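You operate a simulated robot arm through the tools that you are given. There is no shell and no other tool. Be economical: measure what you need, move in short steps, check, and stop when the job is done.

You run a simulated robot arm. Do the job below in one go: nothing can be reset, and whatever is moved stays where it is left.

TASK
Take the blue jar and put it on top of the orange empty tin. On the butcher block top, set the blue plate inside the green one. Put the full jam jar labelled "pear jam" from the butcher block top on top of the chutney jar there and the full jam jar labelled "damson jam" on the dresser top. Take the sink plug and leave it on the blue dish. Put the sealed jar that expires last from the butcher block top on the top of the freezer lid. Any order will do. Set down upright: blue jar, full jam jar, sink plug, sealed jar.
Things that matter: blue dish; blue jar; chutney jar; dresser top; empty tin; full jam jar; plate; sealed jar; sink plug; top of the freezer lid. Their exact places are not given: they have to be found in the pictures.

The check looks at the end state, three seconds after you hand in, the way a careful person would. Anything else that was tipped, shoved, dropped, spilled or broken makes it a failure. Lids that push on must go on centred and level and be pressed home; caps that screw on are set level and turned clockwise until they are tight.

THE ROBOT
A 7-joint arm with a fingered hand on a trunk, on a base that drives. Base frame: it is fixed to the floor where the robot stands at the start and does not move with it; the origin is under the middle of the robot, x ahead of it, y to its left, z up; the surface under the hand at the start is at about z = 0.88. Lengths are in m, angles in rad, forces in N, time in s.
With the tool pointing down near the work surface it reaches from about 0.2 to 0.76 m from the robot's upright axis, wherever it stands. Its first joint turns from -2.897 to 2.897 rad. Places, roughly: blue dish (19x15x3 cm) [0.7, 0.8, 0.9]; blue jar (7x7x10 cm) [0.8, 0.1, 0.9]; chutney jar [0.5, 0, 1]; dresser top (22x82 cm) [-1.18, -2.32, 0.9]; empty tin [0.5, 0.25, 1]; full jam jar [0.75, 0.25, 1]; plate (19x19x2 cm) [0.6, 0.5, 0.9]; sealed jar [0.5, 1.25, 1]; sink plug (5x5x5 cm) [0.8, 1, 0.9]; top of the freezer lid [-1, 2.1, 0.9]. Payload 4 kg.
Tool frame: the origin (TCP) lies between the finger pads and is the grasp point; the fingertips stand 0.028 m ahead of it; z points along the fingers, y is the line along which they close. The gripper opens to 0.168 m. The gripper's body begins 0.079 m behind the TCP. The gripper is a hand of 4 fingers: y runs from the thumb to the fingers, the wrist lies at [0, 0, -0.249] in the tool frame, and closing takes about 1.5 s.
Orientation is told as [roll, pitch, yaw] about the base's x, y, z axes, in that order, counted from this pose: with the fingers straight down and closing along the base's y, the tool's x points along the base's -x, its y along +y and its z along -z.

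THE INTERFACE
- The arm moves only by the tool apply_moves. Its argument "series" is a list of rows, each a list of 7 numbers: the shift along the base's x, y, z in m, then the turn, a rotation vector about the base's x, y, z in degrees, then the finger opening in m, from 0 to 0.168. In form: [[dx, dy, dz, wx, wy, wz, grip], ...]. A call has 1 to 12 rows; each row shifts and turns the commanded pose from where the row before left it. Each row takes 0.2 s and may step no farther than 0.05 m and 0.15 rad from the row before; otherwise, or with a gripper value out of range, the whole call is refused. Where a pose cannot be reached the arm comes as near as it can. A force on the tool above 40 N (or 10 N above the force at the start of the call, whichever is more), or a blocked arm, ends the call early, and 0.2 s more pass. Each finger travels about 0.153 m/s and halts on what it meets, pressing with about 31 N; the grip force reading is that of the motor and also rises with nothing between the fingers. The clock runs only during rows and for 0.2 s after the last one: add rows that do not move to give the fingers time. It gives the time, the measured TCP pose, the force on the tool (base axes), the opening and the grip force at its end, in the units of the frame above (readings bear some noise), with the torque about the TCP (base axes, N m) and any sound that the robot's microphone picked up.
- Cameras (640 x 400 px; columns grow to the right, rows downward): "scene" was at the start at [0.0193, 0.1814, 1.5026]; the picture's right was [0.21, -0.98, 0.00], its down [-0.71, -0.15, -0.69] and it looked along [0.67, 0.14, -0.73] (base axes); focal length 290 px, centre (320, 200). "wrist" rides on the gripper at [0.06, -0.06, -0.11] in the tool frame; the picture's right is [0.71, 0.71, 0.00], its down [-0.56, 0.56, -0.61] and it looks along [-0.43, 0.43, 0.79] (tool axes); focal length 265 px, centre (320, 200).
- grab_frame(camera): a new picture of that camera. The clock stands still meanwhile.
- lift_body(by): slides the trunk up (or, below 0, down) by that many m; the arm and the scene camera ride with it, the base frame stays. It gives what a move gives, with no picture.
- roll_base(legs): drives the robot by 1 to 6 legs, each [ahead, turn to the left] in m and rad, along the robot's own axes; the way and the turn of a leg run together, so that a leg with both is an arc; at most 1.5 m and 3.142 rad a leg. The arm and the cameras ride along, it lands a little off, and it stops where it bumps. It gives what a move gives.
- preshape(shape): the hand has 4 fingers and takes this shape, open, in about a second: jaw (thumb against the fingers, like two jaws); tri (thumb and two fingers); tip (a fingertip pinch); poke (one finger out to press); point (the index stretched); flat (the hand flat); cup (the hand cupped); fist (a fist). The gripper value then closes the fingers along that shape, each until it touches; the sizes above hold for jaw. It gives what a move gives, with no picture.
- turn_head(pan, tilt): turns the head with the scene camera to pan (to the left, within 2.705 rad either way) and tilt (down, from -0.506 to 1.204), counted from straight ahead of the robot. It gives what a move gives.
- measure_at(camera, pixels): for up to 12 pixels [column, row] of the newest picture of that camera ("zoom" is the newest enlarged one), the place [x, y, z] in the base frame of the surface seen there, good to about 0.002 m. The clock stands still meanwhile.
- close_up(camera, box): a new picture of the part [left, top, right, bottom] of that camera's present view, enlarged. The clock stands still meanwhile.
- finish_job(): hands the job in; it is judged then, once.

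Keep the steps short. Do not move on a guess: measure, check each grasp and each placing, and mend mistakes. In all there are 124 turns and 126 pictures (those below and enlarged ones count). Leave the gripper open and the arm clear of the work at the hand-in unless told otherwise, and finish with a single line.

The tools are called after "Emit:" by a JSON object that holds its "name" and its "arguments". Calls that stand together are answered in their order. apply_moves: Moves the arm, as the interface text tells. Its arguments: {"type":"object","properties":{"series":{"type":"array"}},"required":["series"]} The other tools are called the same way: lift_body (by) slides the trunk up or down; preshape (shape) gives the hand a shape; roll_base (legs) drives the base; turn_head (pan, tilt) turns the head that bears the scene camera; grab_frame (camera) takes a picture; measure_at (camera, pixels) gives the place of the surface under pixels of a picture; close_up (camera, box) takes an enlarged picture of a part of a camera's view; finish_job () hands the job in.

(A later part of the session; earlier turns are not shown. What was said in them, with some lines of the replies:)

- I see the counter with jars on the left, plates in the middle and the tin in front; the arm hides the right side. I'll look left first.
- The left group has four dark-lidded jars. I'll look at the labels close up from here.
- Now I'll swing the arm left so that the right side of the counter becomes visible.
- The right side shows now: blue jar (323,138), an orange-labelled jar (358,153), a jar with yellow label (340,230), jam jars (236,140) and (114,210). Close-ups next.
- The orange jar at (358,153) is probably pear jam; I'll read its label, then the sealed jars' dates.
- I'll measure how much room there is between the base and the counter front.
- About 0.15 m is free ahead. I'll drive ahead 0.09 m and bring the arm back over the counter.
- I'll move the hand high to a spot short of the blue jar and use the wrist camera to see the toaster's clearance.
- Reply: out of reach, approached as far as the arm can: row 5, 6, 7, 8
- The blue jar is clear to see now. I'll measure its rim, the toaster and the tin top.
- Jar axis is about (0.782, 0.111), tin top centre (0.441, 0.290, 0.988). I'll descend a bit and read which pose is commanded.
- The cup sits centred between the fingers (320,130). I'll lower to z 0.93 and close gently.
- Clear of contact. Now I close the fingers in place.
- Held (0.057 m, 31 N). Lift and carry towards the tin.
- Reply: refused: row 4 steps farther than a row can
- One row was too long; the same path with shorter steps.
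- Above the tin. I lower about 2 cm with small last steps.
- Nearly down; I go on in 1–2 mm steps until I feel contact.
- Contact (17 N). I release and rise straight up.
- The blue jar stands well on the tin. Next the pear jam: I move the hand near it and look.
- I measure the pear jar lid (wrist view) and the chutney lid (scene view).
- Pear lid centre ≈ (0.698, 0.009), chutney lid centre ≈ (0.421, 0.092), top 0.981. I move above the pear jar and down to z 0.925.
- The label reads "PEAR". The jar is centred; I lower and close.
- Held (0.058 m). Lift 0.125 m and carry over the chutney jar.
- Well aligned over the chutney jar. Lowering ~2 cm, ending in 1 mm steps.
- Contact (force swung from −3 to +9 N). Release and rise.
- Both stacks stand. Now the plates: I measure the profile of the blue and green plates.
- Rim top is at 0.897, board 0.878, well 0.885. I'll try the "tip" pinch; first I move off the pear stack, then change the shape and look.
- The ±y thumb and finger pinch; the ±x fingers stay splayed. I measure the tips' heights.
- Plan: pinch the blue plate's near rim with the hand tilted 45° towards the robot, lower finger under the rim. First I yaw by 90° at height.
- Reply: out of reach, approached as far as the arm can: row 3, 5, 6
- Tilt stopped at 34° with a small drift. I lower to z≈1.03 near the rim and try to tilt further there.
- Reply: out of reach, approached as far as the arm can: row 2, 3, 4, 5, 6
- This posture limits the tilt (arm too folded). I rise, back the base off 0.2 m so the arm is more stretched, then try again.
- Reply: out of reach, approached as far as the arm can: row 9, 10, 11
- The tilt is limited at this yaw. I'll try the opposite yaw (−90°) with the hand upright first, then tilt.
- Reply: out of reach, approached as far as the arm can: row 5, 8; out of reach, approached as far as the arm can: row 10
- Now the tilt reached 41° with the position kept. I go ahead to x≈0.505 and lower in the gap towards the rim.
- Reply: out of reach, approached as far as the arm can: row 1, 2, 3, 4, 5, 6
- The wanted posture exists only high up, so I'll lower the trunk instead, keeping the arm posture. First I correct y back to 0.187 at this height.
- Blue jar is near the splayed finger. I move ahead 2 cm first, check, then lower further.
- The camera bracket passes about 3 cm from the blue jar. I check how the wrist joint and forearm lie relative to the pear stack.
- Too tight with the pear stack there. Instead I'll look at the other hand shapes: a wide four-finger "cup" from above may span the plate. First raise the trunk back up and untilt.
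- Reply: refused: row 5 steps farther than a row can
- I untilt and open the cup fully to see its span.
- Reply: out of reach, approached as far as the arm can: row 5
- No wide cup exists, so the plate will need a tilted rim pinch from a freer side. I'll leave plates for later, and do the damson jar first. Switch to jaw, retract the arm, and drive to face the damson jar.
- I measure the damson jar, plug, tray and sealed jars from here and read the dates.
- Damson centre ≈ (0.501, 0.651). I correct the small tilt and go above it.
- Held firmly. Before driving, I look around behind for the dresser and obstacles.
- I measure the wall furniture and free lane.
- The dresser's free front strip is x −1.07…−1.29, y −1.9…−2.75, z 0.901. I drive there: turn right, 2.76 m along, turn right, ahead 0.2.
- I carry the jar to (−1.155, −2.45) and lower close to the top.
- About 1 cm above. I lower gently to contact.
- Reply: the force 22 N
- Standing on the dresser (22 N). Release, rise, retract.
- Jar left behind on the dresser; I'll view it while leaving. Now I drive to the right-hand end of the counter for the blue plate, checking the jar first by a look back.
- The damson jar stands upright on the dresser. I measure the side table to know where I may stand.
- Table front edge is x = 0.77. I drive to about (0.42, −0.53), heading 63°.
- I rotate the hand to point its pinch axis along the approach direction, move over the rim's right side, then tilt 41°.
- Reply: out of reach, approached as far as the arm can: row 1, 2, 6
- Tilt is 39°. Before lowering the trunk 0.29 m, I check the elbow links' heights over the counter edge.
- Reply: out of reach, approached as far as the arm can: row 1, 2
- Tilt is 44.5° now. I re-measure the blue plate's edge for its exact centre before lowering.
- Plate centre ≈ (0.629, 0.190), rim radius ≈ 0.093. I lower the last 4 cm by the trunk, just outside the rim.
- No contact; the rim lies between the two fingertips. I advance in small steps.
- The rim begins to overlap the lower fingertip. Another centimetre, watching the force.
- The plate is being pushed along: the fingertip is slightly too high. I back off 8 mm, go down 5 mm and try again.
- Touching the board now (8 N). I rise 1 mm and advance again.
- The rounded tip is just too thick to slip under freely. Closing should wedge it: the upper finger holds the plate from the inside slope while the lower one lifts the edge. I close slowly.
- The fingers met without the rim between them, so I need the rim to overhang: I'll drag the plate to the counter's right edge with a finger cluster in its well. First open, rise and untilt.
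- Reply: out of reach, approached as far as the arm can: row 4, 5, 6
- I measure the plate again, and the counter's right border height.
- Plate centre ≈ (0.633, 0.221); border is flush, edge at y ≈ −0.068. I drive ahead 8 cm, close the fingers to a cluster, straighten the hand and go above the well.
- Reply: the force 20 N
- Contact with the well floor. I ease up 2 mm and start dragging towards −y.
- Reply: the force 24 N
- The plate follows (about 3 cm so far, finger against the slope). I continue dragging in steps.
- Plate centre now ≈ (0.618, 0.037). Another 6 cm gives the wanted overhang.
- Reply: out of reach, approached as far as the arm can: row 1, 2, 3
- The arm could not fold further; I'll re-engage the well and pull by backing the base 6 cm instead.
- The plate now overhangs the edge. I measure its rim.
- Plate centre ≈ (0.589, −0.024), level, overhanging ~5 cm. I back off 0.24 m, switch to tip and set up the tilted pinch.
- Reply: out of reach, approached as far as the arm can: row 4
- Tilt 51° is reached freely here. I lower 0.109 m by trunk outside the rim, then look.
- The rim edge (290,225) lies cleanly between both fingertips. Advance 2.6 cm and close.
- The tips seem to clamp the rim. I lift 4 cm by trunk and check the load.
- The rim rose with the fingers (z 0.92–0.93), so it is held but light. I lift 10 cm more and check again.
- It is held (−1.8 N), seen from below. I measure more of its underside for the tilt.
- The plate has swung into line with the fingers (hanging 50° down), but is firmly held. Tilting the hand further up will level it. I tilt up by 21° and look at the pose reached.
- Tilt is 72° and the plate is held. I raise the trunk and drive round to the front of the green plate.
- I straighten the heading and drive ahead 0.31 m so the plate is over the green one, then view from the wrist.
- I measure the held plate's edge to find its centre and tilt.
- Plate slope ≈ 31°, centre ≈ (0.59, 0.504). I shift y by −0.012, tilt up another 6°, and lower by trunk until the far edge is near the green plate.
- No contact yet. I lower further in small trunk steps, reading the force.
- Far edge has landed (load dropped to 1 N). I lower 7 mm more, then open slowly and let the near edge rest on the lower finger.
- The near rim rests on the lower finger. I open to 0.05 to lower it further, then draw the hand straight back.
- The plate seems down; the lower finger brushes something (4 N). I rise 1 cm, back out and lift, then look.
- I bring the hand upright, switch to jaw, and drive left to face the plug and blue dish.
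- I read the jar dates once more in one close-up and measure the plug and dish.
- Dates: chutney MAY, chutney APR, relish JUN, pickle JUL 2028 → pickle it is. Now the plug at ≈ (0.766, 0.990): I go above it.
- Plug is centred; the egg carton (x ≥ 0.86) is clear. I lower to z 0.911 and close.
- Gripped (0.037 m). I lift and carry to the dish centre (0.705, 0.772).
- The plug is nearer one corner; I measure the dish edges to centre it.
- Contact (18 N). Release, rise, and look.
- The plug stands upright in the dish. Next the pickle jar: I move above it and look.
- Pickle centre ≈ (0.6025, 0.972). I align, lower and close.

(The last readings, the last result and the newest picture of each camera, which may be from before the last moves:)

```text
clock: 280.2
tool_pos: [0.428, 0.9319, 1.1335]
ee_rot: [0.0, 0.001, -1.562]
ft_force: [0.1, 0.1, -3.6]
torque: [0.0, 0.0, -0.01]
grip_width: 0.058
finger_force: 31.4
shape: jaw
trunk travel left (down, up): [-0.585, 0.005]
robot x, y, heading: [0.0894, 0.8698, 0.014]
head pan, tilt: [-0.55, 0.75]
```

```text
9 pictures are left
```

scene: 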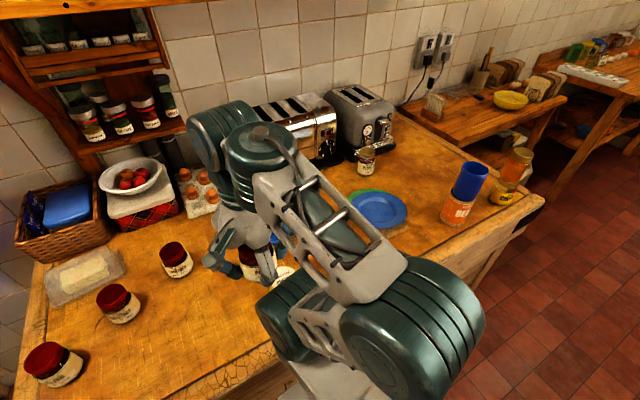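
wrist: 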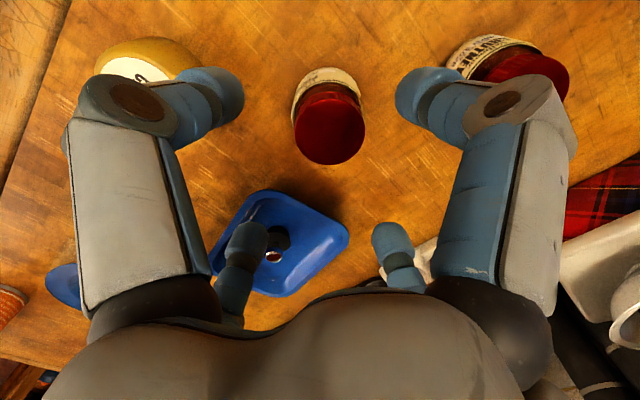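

Jar held. The plates show at (378,208): green peeks out at the back. I measure both plates' rims.

Emit:
{"name": "close_up", "arguments": {"camera": "scene", "box": [335, 180, 425, 236]}}

```text
7.11 times, centred on (380, 208) of scene
```

zoom: 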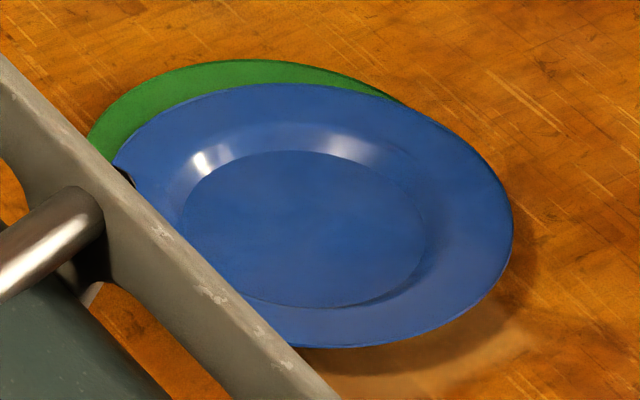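

Emit:
{"name": "measure_at", "arguments": {"camera": "zoom", "pixels": [[505, 240], [440, 130], [260, 92], [160, 140], [380, 340], [300, 330], [300, 230], [95, 130], [230, 66], [330, 76], [495, 190], [470, 300]]}}

```text
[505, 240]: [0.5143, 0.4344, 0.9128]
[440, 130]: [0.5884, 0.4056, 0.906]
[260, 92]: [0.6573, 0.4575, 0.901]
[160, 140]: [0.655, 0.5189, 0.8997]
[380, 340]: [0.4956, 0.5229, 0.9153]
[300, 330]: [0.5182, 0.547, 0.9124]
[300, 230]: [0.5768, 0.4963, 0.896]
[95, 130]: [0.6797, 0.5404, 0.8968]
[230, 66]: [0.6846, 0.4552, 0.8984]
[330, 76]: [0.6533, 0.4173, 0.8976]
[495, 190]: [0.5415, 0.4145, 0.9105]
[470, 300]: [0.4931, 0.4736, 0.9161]
```

The blue plate still sits ~3 cm towards me; I'll nudge it after the jar is put down. Now I drive to the freezer, look and measure its lid in one go.

Emit:
{"name": "roll_base", "arguments": {"legs": [[-0.81, 0], [0, 1.556], [0.44, 0]]}}

Emit:
{"name": "turn_head", "arguments": {"pan": 0.0, "tilt": 0.7}}

Emit:
{"name": "grab_frame", "arguments": {"camera": "scene"}}

Emit:
{"name": "measure_at", "arguments": {"camera": "scene", "pixels": [[320, 200], [280, 200], [240, 200], [200, 200], [320, 150], [260, 150], [200, 150], [320, 250], [260, 250], [200, 250], [260, 300], [300, 110]]}}

```text
clock: 290.6
tool_pos: [-0.7712, 1.6288, 1.1344]
ee_rot: [-0.001, 0.001, -0.008]
ft_force: [0.4, -0.1, -3.1]
torque: [0.0, 0.01, -0.02]
grip_width: 0.0579
finger_force: 30.8
shape: jaw
trunk travel left (down, up): [-0.585, 0.005]
robot x, y, heading: [-0.7156, 1.2878, 1.569]
head pan, tilt: [-0.55, 0.75]
```

```text
clock: 291.6
tool_pos: [-0.7717, 1.6284, 1.1355]
ee_rot: [0.0, 0.001, -0.007]
ft_force: [-0.8, -0.1, -3.4]
torque: [-0.02, -0.02, 0.02]
grip_width: 0.0575
finger_force: 31.5
shape: jaw
trunk travel left (down, up): [-0.585, 0.005]
robot x, y, heading: [-0.7177, 1.294, 1.562]
head pan, tilt: [0.0, 0.7]
```

```text
7 pictures are left
```

scene: 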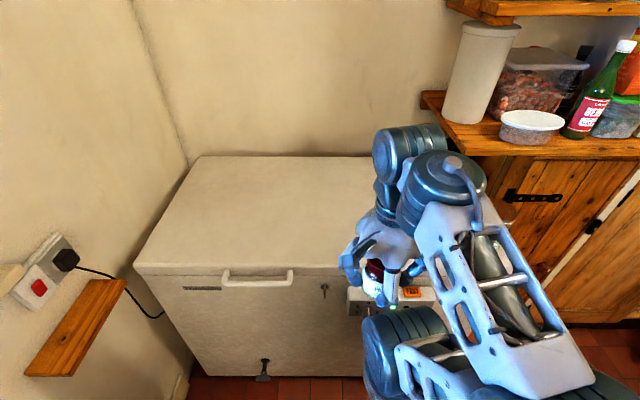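

```text
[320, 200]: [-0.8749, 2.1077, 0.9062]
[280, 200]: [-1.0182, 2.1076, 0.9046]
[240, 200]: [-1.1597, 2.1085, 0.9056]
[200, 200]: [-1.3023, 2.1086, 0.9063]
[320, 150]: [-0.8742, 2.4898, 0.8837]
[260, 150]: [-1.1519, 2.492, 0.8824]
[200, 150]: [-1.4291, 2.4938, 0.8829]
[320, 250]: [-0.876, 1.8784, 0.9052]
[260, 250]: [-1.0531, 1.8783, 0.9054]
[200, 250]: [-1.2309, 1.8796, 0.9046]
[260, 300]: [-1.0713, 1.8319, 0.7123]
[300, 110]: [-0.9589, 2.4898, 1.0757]
```

Lid top z = 0.9055. I carry the jar to (−0.88, 1.97) and lower to contact.

Emit:
{"name": "apply_moves", "arguments": {"series": [[-0.0136, 0.0427, -0.0169, 0, 0, 0, 0.045], [-0.0136, 0.0427, -0.0169, 0, 0, 0, 0.045], [-0.0136, 0.0427, -0.0169, 0, 0, 0, 0.045], [-0.0136, 0.0427, -0.0169, 0, 0, 0, 0.045], [-0.0136, 0.0427, -0.0169, 0, 0, 0, 0.045], [-0.0136, 0.0427, -0.0169, 0, 0, 0, 0.045], [-0.0136, 0.0427, -0.0169, 0, 0, 0, 0.045], [-0.0136, 0.0427, -0.0169, 0, 0, 0, 0.045], [0, 0, -0.03, 0, 0, 0, 0.045], [0, 0, -0.012, 0, 0, 0, 0.045], [0, 0, 0, 0, 0, 0, 0.045]]}}

Emit:
{"name": "apply_moves", "arguments": {"series": [[0, 0, -0.003, 0, 0, 0, 0.045], [0, 0, -0.002, 0, 0, 0, 0.045], [0, 0, -0.002, 0, 0, 0, 0.045], [0, 0, -0.001, 0, 0, 0, 0.045], [0, 0, 0, 0, 0, 0, 0.045]]}}

Emit:
{"name": "apply_moves", "arguments": {"series": [[0, 0, -0.001, 0, 0, 0, 0.045], [0, 0, 0, 0, 0, 0, 0.045]]}}

```text
clock: 293.9
tool_pos: [-0.8798, 1.9712, 0.9573]
ee_rot: [0.0, -0.001, -0.007]
ft_force: [-0.2, 0.1, -3.7]
torque: [0.03, 0.01, -0.01]
grip_width: 0.0571
finger_force: 31.1
shape: jaw
trunk travel left (down, up): [-0.585, 0.005]
robot x, y, heading: [-0.7148, 1.2941, 1.569]
head pan, tilt: [0.0, 0.7]
```

```text
clock: 295.1
tool_pos: [-0.8802, 1.9704, 0.9503]
ee_rot: [0.001, -0.001, -0.007]
ft_force: [0.1, 0.1, -3.3]
torque: [-0.01, 0.03, 0.02]
grip_width: 0.0576
finger_force: 31.1
shape: jaw
trunk travel left (down, up): [-0.585, 0.005]
robot x, y, heading: [-0.7145, 1.2907, 1.567]
head pan, tilt: [0.0, 0.7]
```

```text
clock: 295.8
tool_pos: [-0.8798, 1.9705, 0.9482]
ee_rot: [-0.001, 0.0, -0.008]
ft_force: [-0.2, 0.2, -2.4]
torque: [0.04, -0.01, 0.02]
grip_width: 0.0574
finger_force: 31.0
shape: jaw
trunk travel left (down, up): [-0.585, 0.005]
robot x, y, heading: [-0.7157, 1.2941, 1.565]
head pan, tilt: [0.0, 0.7]
```

Still just above. I lower the last 2–3 mm, release, retract, and drive back to the plates, then take a picture.

Emit:
{"name": "apply_moves", "arguments": {"series": [[0, 0, -0.001, 0, 0, 0, 0.045], [0, 0, -0.001, 0, 0, 0, 0.045], [0, 0, -0.0005, 0, 0, 0, 0.045], [0, 0, 0, 0, 0, 0, 0.045]]}}

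Emit:
{"name": "apply_moves", "arguments": {"series": [[0, 0, 0, 0, 0, 0, 0.058], [0, 0, 0, 0, 0, 0, 0.08], [0, 0, 0, 0, 0, 0, 0.11], [0, 0, 0, 0, 0, 0, 0.12], [0, 0, 0.04, 0, 0, 0, 0.12], [0, 0, 0.045, 0, 0, 0, 0.12], [0, -0.02, 0.04, 0, 0, 0, 0.12], [0.02, -0.04, 0.01, 0, 0, 0, 0.12], [0.025, -0.04, 0, 0, 0, 0, 0.12], [0.025, -0.04, 0, 0, 0, 0, 0.12], [0.025, -0.04, 0, 0, 0, 0, 0.12]]}}

Emit:
{"name": "apply_moves", "arguments": {"series": [[0.025, -0.04, 0.01, 0, 0, 0, 0.12], [0.025, -0.04, 0.01, 0, 0, 0, 0.12], [0.025, -0.03, 0.03, 0, 0, 0, 0.06], [0.02, -0.02, 0.04, 0, 0, 0, 0.0], [0.02, -0.02, 0.03, 0, 0, 0, 0.0], [0, 0, 0.02, 0, 0, 0, 0.0]]}}

Emit:
{"name": "grab_frame", "arguments": {"camera": "scene"}}

Emit:
{"name": "roll_base", "arguments": {"legs": [[-0.99, 0], [0, -1.566], [0.7, 0]]}}

Emit:
{"name": "turn_head", "arguments": {"pan": 0.05, "tilt": 0.75}}

Emit:
{"name": "grab_frame", "arguments": {"camera": "scene"}}

```text
clock: 296.8
tool_pos: [-0.8801, 1.9698, 0.9462]
ee_rot: [-0.001, -0.002, -0.007]
ft_force: [0.2, -0.2, -2.1]
torque: [0.04, -0.03, 0.02]
grip_width: 0.0577
finger_force: 30.8
shape: jaw
trunk travel left (down, up): [-0.585, 0.005]
robot x, y, heading: [-0.7151, 1.2944, 1.571]
head pan, tilt: [0.0, 0.7]
```

```text
clock: 299.1
tool_pos: [-0.7846, 1.7886, 1.0845]
ee_rot: [0.001, 0.0, -0.006]
ft_force: [0.2, 0.4, 0.3]
torque: [0.04, 0.01, 0.02]
grip_width: 0.1195
finger_force: 0.1
shape: jaw
trunk travel left (down, up): [-0.585, 0.005]
robot x, y, heading: [-0.7186, 1.2913, 1.571]
head pan, tilt: [0.0, 0.7]
```

```text
clock: 300.6
tool_pos: [-0.6682, 1.639, 1.2196]
ee_rot: [0.002, -0.001, -0.007]
ft_force: [-0.1, 0.3, 0.0]
torque: [0.0, 0.0, 0.01]
grip_width: 0.0003
finger_force: 30.9
shape: jaw
trunk travel left (down, up): [-0.585, 0.005]
robot x, y, heading: [-0.7177, 1.2928, 1.571]
head pan, tilt: [0.0, 0.7]
```

```text
6 pictures are left
```

scene: 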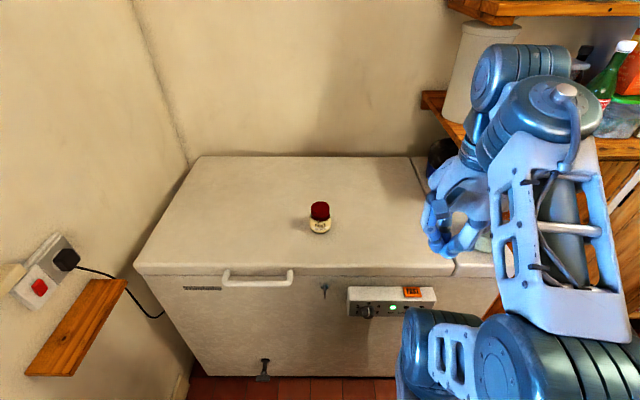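

```text
clock: 312.9
tool_pos: [0.3431, 0.3023, 1.2196]
ee_rot: [0.001, -0.001, -1.54]
ft_force: [0.2, 0.5, 0.4]
torque: [-0.03, -0.02, 0.03]
grip_width: 0.0002
finger_force: 31.2
shape: jaw
trunk travel left (down, up): [-0.585, 0.005]
robot x, y, heading: [-0.0053, 0.3345, 0.035]
head pan, tilt: [0.0, 0.7]
```

```text
clock: 313.5
tool_pos: [0.3419, 0.3021, 1.2205]
ee_rot: [0.001, -0.001, -1.542]
ft_force: [0.6, -0.4, 0.0]
torque: [0.02, -0.01, -0.01]
grip_width: 0.0
finger_force: 31.1
shape: jaw
trunk travel left (down, up): [-0.585, 0.005]
robot x, y, heading: [-0.0059, 0.3373, 0.033]
head pan, tilt: [0.051, 0.75]
```

```text
5 pictures are left
```

scene: 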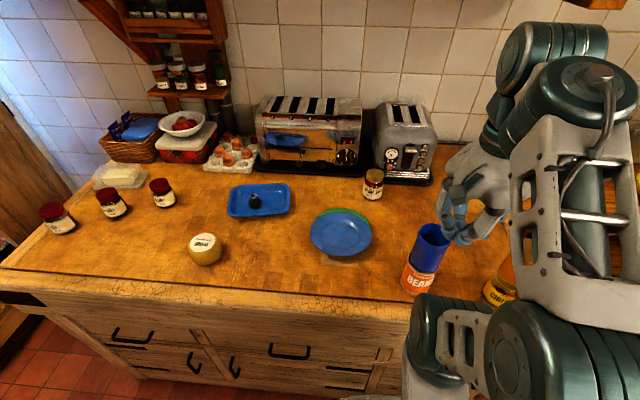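

The pickle jar stands on the freezer lid. Now I measure the blue and green plate rims from here.

Emit:
{"name": "measure_at", "arguments": {"camera": "scene", "pixels": [[311, 234], [371, 234], [341, 214], [341, 255], [341, 231], [325, 218], [358, 218], [341, 209], [322, 212], [362, 212], [320, 250], [362, 250]]}}

```text
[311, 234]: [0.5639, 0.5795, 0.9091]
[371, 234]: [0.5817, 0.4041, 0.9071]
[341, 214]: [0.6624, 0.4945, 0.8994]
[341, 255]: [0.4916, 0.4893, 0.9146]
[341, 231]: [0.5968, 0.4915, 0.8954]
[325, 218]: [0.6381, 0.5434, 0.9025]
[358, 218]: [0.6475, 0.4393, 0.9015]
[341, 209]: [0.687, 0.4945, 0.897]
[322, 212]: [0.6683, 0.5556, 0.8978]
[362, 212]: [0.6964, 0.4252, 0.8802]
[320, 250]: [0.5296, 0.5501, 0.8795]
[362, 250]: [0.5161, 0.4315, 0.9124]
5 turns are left
```

Blue centre ≈ (0.578, 0.492), green ≈ (0.603, 0.491): I push the blue plate +x from inside its well by ~2.5 cm, rise, retract and look.

Emit:
{"name": "apply_moves", "arguments": {"series": [[0.0323, 0.0238, -0.02, 0, 0, 0, 0.0], [0.0323, 0.0238, -0.02, 0, 0, 0, 0.0], [0.0323, 0.0238, -0.02, 0, 0, 0, 0.0], [0.0323, 0.0238, -0.02, 0, 0, 0, 0.0], [0.0323, 0.0238, -0.02, 0, 0, 0, 0.0], [0.0323, 0.0238, -0.02, 0, 0, 0, 0.0], [0.0323, 0.0238, -0.02, 0, 0, 0, 0.0], [0.0323, 0.0238, -0.02, 0, 0, 0, 0.0], [0, 0, -0.045, 0, 0, 0, 0.0], [0, 0, -0.045, 0, 0, 0, 0.0], [0, 0, -0.03, 0, 0, 0, 0.0], [0, 0, -0.008, 0, 0, 0, 0.0]]}}

Emit:
{"name": "apply_moves", "arguments": {"series": [[0, 0, -0.002, 0, 0, 0, 0.0], [0.01, 0, -0.0005, 0, 0, 0, 0.0], [0.01, 0, -0.0005, 0, 0, 0, 0.0], [0.01, 0, -0.0005, 0, 0, 0, 0.0], [0.01, 0, -0.0005, 0, 0, 0, 0.0], [0.01, 0, -0.001, 0, 0, 0, 0.0], [0.008, 0, -0.001, 0, 0, 0, 0.0], [0, 0, 0, 0, 0, 0, 0.0]]}}

Emit:
{"name": "apply_moves", "arguments": {"series": [[-0.005, 0, 0, 0, 0, 0, 0.0], [0, 0, 0.02, 0, 0, 0, 0.0], [0, 0, 0.045, 0, 0, 0, 0.0], [0, 0, 0.045, 0, 0, 0, 0.0], [-0.03, -0.02, 0.03, 0, 0, 0, 0.0], [-0.03, -0.024, 0.025, 0, 0, 0, 0.0], [-0.03, -0.024, 0.025, 0, 0, 0, 0.0], [-0.033, -0.024, 0.025, 0, 0, 0, 0.0], [-0.033, -0.024, 0.025, 0, 0, 0, 0.0], [-0.033, -0.024, 0.025, 0, 0, 0, 0.0], [-0.033, -0.024, 0.01, 0, 0, 0, 0.0], [-0.033, -0.02, 0, 0, 0, 0, 0.0]]}}

Emit:
{"name": "close_up", "arguments": {"camera": "scene", "box": [280, 190, 400, 270]}}

Emit:
{"name": "grab_frame", "arguments": {"camera": "scene"}}

Emit:
{"name": "measure_at", "arguments": {"camera": "scene", "pixels": [[311, 232], [371, 232], [341, 214], [341, 250], [341, 255], [341, 231], [325, 218], [358, 218], [341, 209], [341, 206], [320, 246], [362, 246]]}}

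```text
clock: 316.1
tool_pos: [0.6, 0.491, 0.9333]
ee_rot: [0.0, 0.0, -1.54]
ft_force: [0.3, -0.5, 0.1]
torque: [0.03, -0.01, -0.01]
grip_width: 0.0
finger_force: 31.0
shape: jaw
trunk travel left (down, up): [-0.585, 0.005]
robot x, y, heading: [-0.0061, 0.3395, 0.032]
head pan, tilt: [0.051, 0.75]
```

```text
clock: 317.9
tool_pos: [0.6576, 0.4915, 0.9283]
ee_rot: [0.005, 0.0, -1.542]
ft_force: [-2.4, 0.7, 16.3]
torque: [-0.06, -0.04, 0.01]
grip_width: 0.0
finger_force: 30.7
shape: jaw
trunk travel left (down, up): [-0.585, 0.005]
robot x, y, heading: [-0.0094, 0.3412, 0.036]
head pan, tilt: [0.051, 0.75]
```

```text
clock: 320.5
tool_pos: [0.3965, 0.3088, 1.2028]
ee_rot: [0.0, 0.0, -1.541]
ft_force: [-0.1, -0.1, -0.5]
torque: [0.06, 0.0, 0.03]
grip_width: 0.0
finger_force: 31.3
shape: jaw
trunk travel left (down, up): [-0.585, 0.005]
robot x, y, heading: [-0.006, 0.3358, 0.029]
head pan, tilt: [0.051, 0.75]
```

```text
5.00 times, centred on (340, 230) of scene
```

zoom: 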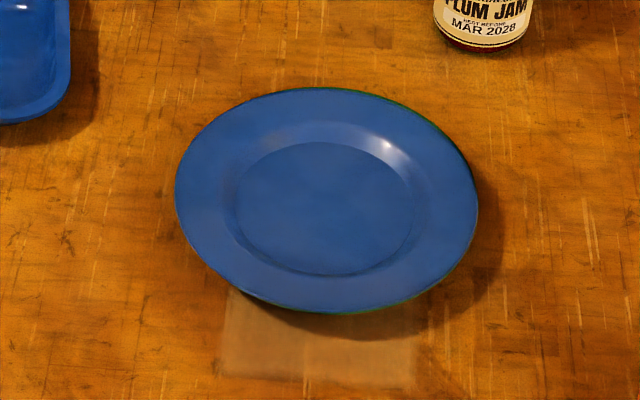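

```text
3 pictures are left
```

scene: 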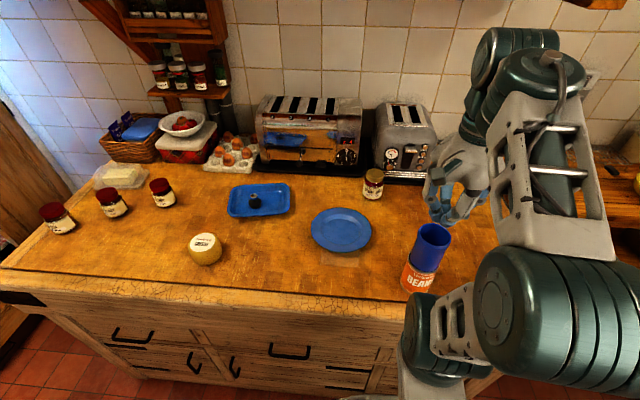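

```text
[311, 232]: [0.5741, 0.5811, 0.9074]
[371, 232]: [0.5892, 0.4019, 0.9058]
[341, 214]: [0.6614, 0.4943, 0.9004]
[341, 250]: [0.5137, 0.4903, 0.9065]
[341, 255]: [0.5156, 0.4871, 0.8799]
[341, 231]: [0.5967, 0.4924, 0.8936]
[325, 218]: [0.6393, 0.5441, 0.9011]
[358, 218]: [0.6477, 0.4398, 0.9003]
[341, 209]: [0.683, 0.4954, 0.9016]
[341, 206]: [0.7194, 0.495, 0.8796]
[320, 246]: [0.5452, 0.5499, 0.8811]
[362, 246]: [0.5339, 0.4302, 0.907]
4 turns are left
```

The plates are nested, level and nearly concentric; the plug, tin stack and other jars stand well. I back the robot off and open the gripper.

Emit:
{"name": "apply_moves", "arguments": {"series": [[0, 0, 0.01, 0, 0, 0, 0.03], [0, 0, 0, 0, 0, 0, 0.03]]}}

Emit:
{"name": "roll_base", "arguments": {"legs": [[-0.35, 0]]}}

Emit:
{"name": "apply_moves", "arguments": {"series": [[0, 0, 0, 0, 0, 0, 0.08], [0, 0, 0, 0, 0, 0, 0.13], [0, 0, 0, 0, 0, 0, 0.168], [0, 0, 0, 0, 0, 0, 0.168]]}}

Emit:
{"name": "turn_head", "arguments": {"pan": 0.1, "tilt": 0.55}}

Emit:
{"name": "grab_frame", "arguments": {"camera": "scene"}}

```text
clock: 321.1
tool_pos: [0.3981, 0.3085, 1.2112]
ee_rot: [0.001, 0.0, -1.54]
ft_force: [0.4, 0.3, 0.5]
torque: [0.02, 0.01, 0.0]
grip_width: 0.0299
finger_force: 0.0
shape: jaw
trunk travel left (down, up): [-0.585, 0.005]
robot x, y, heading: [-0.0058, 0.337, 0.039]
head pan, tilt: [0.051, 0.75]
```

```text
clock: 323.4
tool_pos: [0.0474, 0.2966, 1.2117]
ee_rot: [0.001, 0.0, -1.535]
ft_force: [0.2, 0.1, -0.5]
torque: [0.02, -0.01, -0.01]
grip_width: 0.03
finger_force: 0.1
shape: jaw
trunk travel left (down, up): [-0.585, 0.005]
robot x, y, heading: [-0.3592, 0.3229, 0.037]
head pan, tilt: [0.051, 0.75]
```

```text
clock: 324.4
tool_pos: [0.0473, 0.295, 1.2114]
ee_rot: [-0.001, -0.001, -1.535]
ft_force: [-0.7, 0.5, 0.5]
torque: [-0.01, -0.03, 0.01]
grip_width: 0.1679
finger_force: 0.0
shape: jaw
trunk travel left (down, up): [-0.585, 0.005]
robot x, y, heading: [-0.3593, 0.3235, 0.038]
head pan, tilt: [0.051, 0.75]
```

```text
clock: 325.1
tool_pos: [0.0491, 0.2964, 1.2122]
ee_rot: [0.001, -0.001, -1.536]
ft_force: [0.3, 0.2, -0.1]
torque: [0.0, 0.0, 0.0]
grip_width: 0.1677
finger_force: 0.1
shape: jaw
trunk travel left (down, up): [-0.585, 0.005]
robot x, y, heading: [-0.3587, 0.3232, 0.045]
head pan, tilt: [0.099, 0.55]
```

```text
2 pictures are left
3 turns are left
```

scene: 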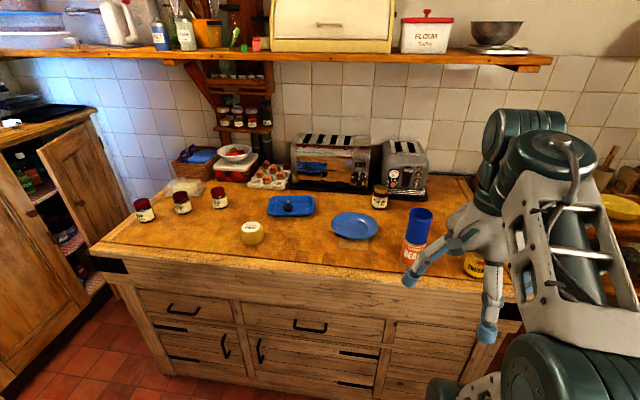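

Everything in view stands as it should, the gripper is open and the arm is clear, so I hand the job in.

Emit:
{"name": "finish_job", "arguments": {}}

```text
The job is handed in.
```

The job is handed in: all six placements are done and were seen standing, but the blue plate sits about 2° off level in the green one and may not be fully seated.
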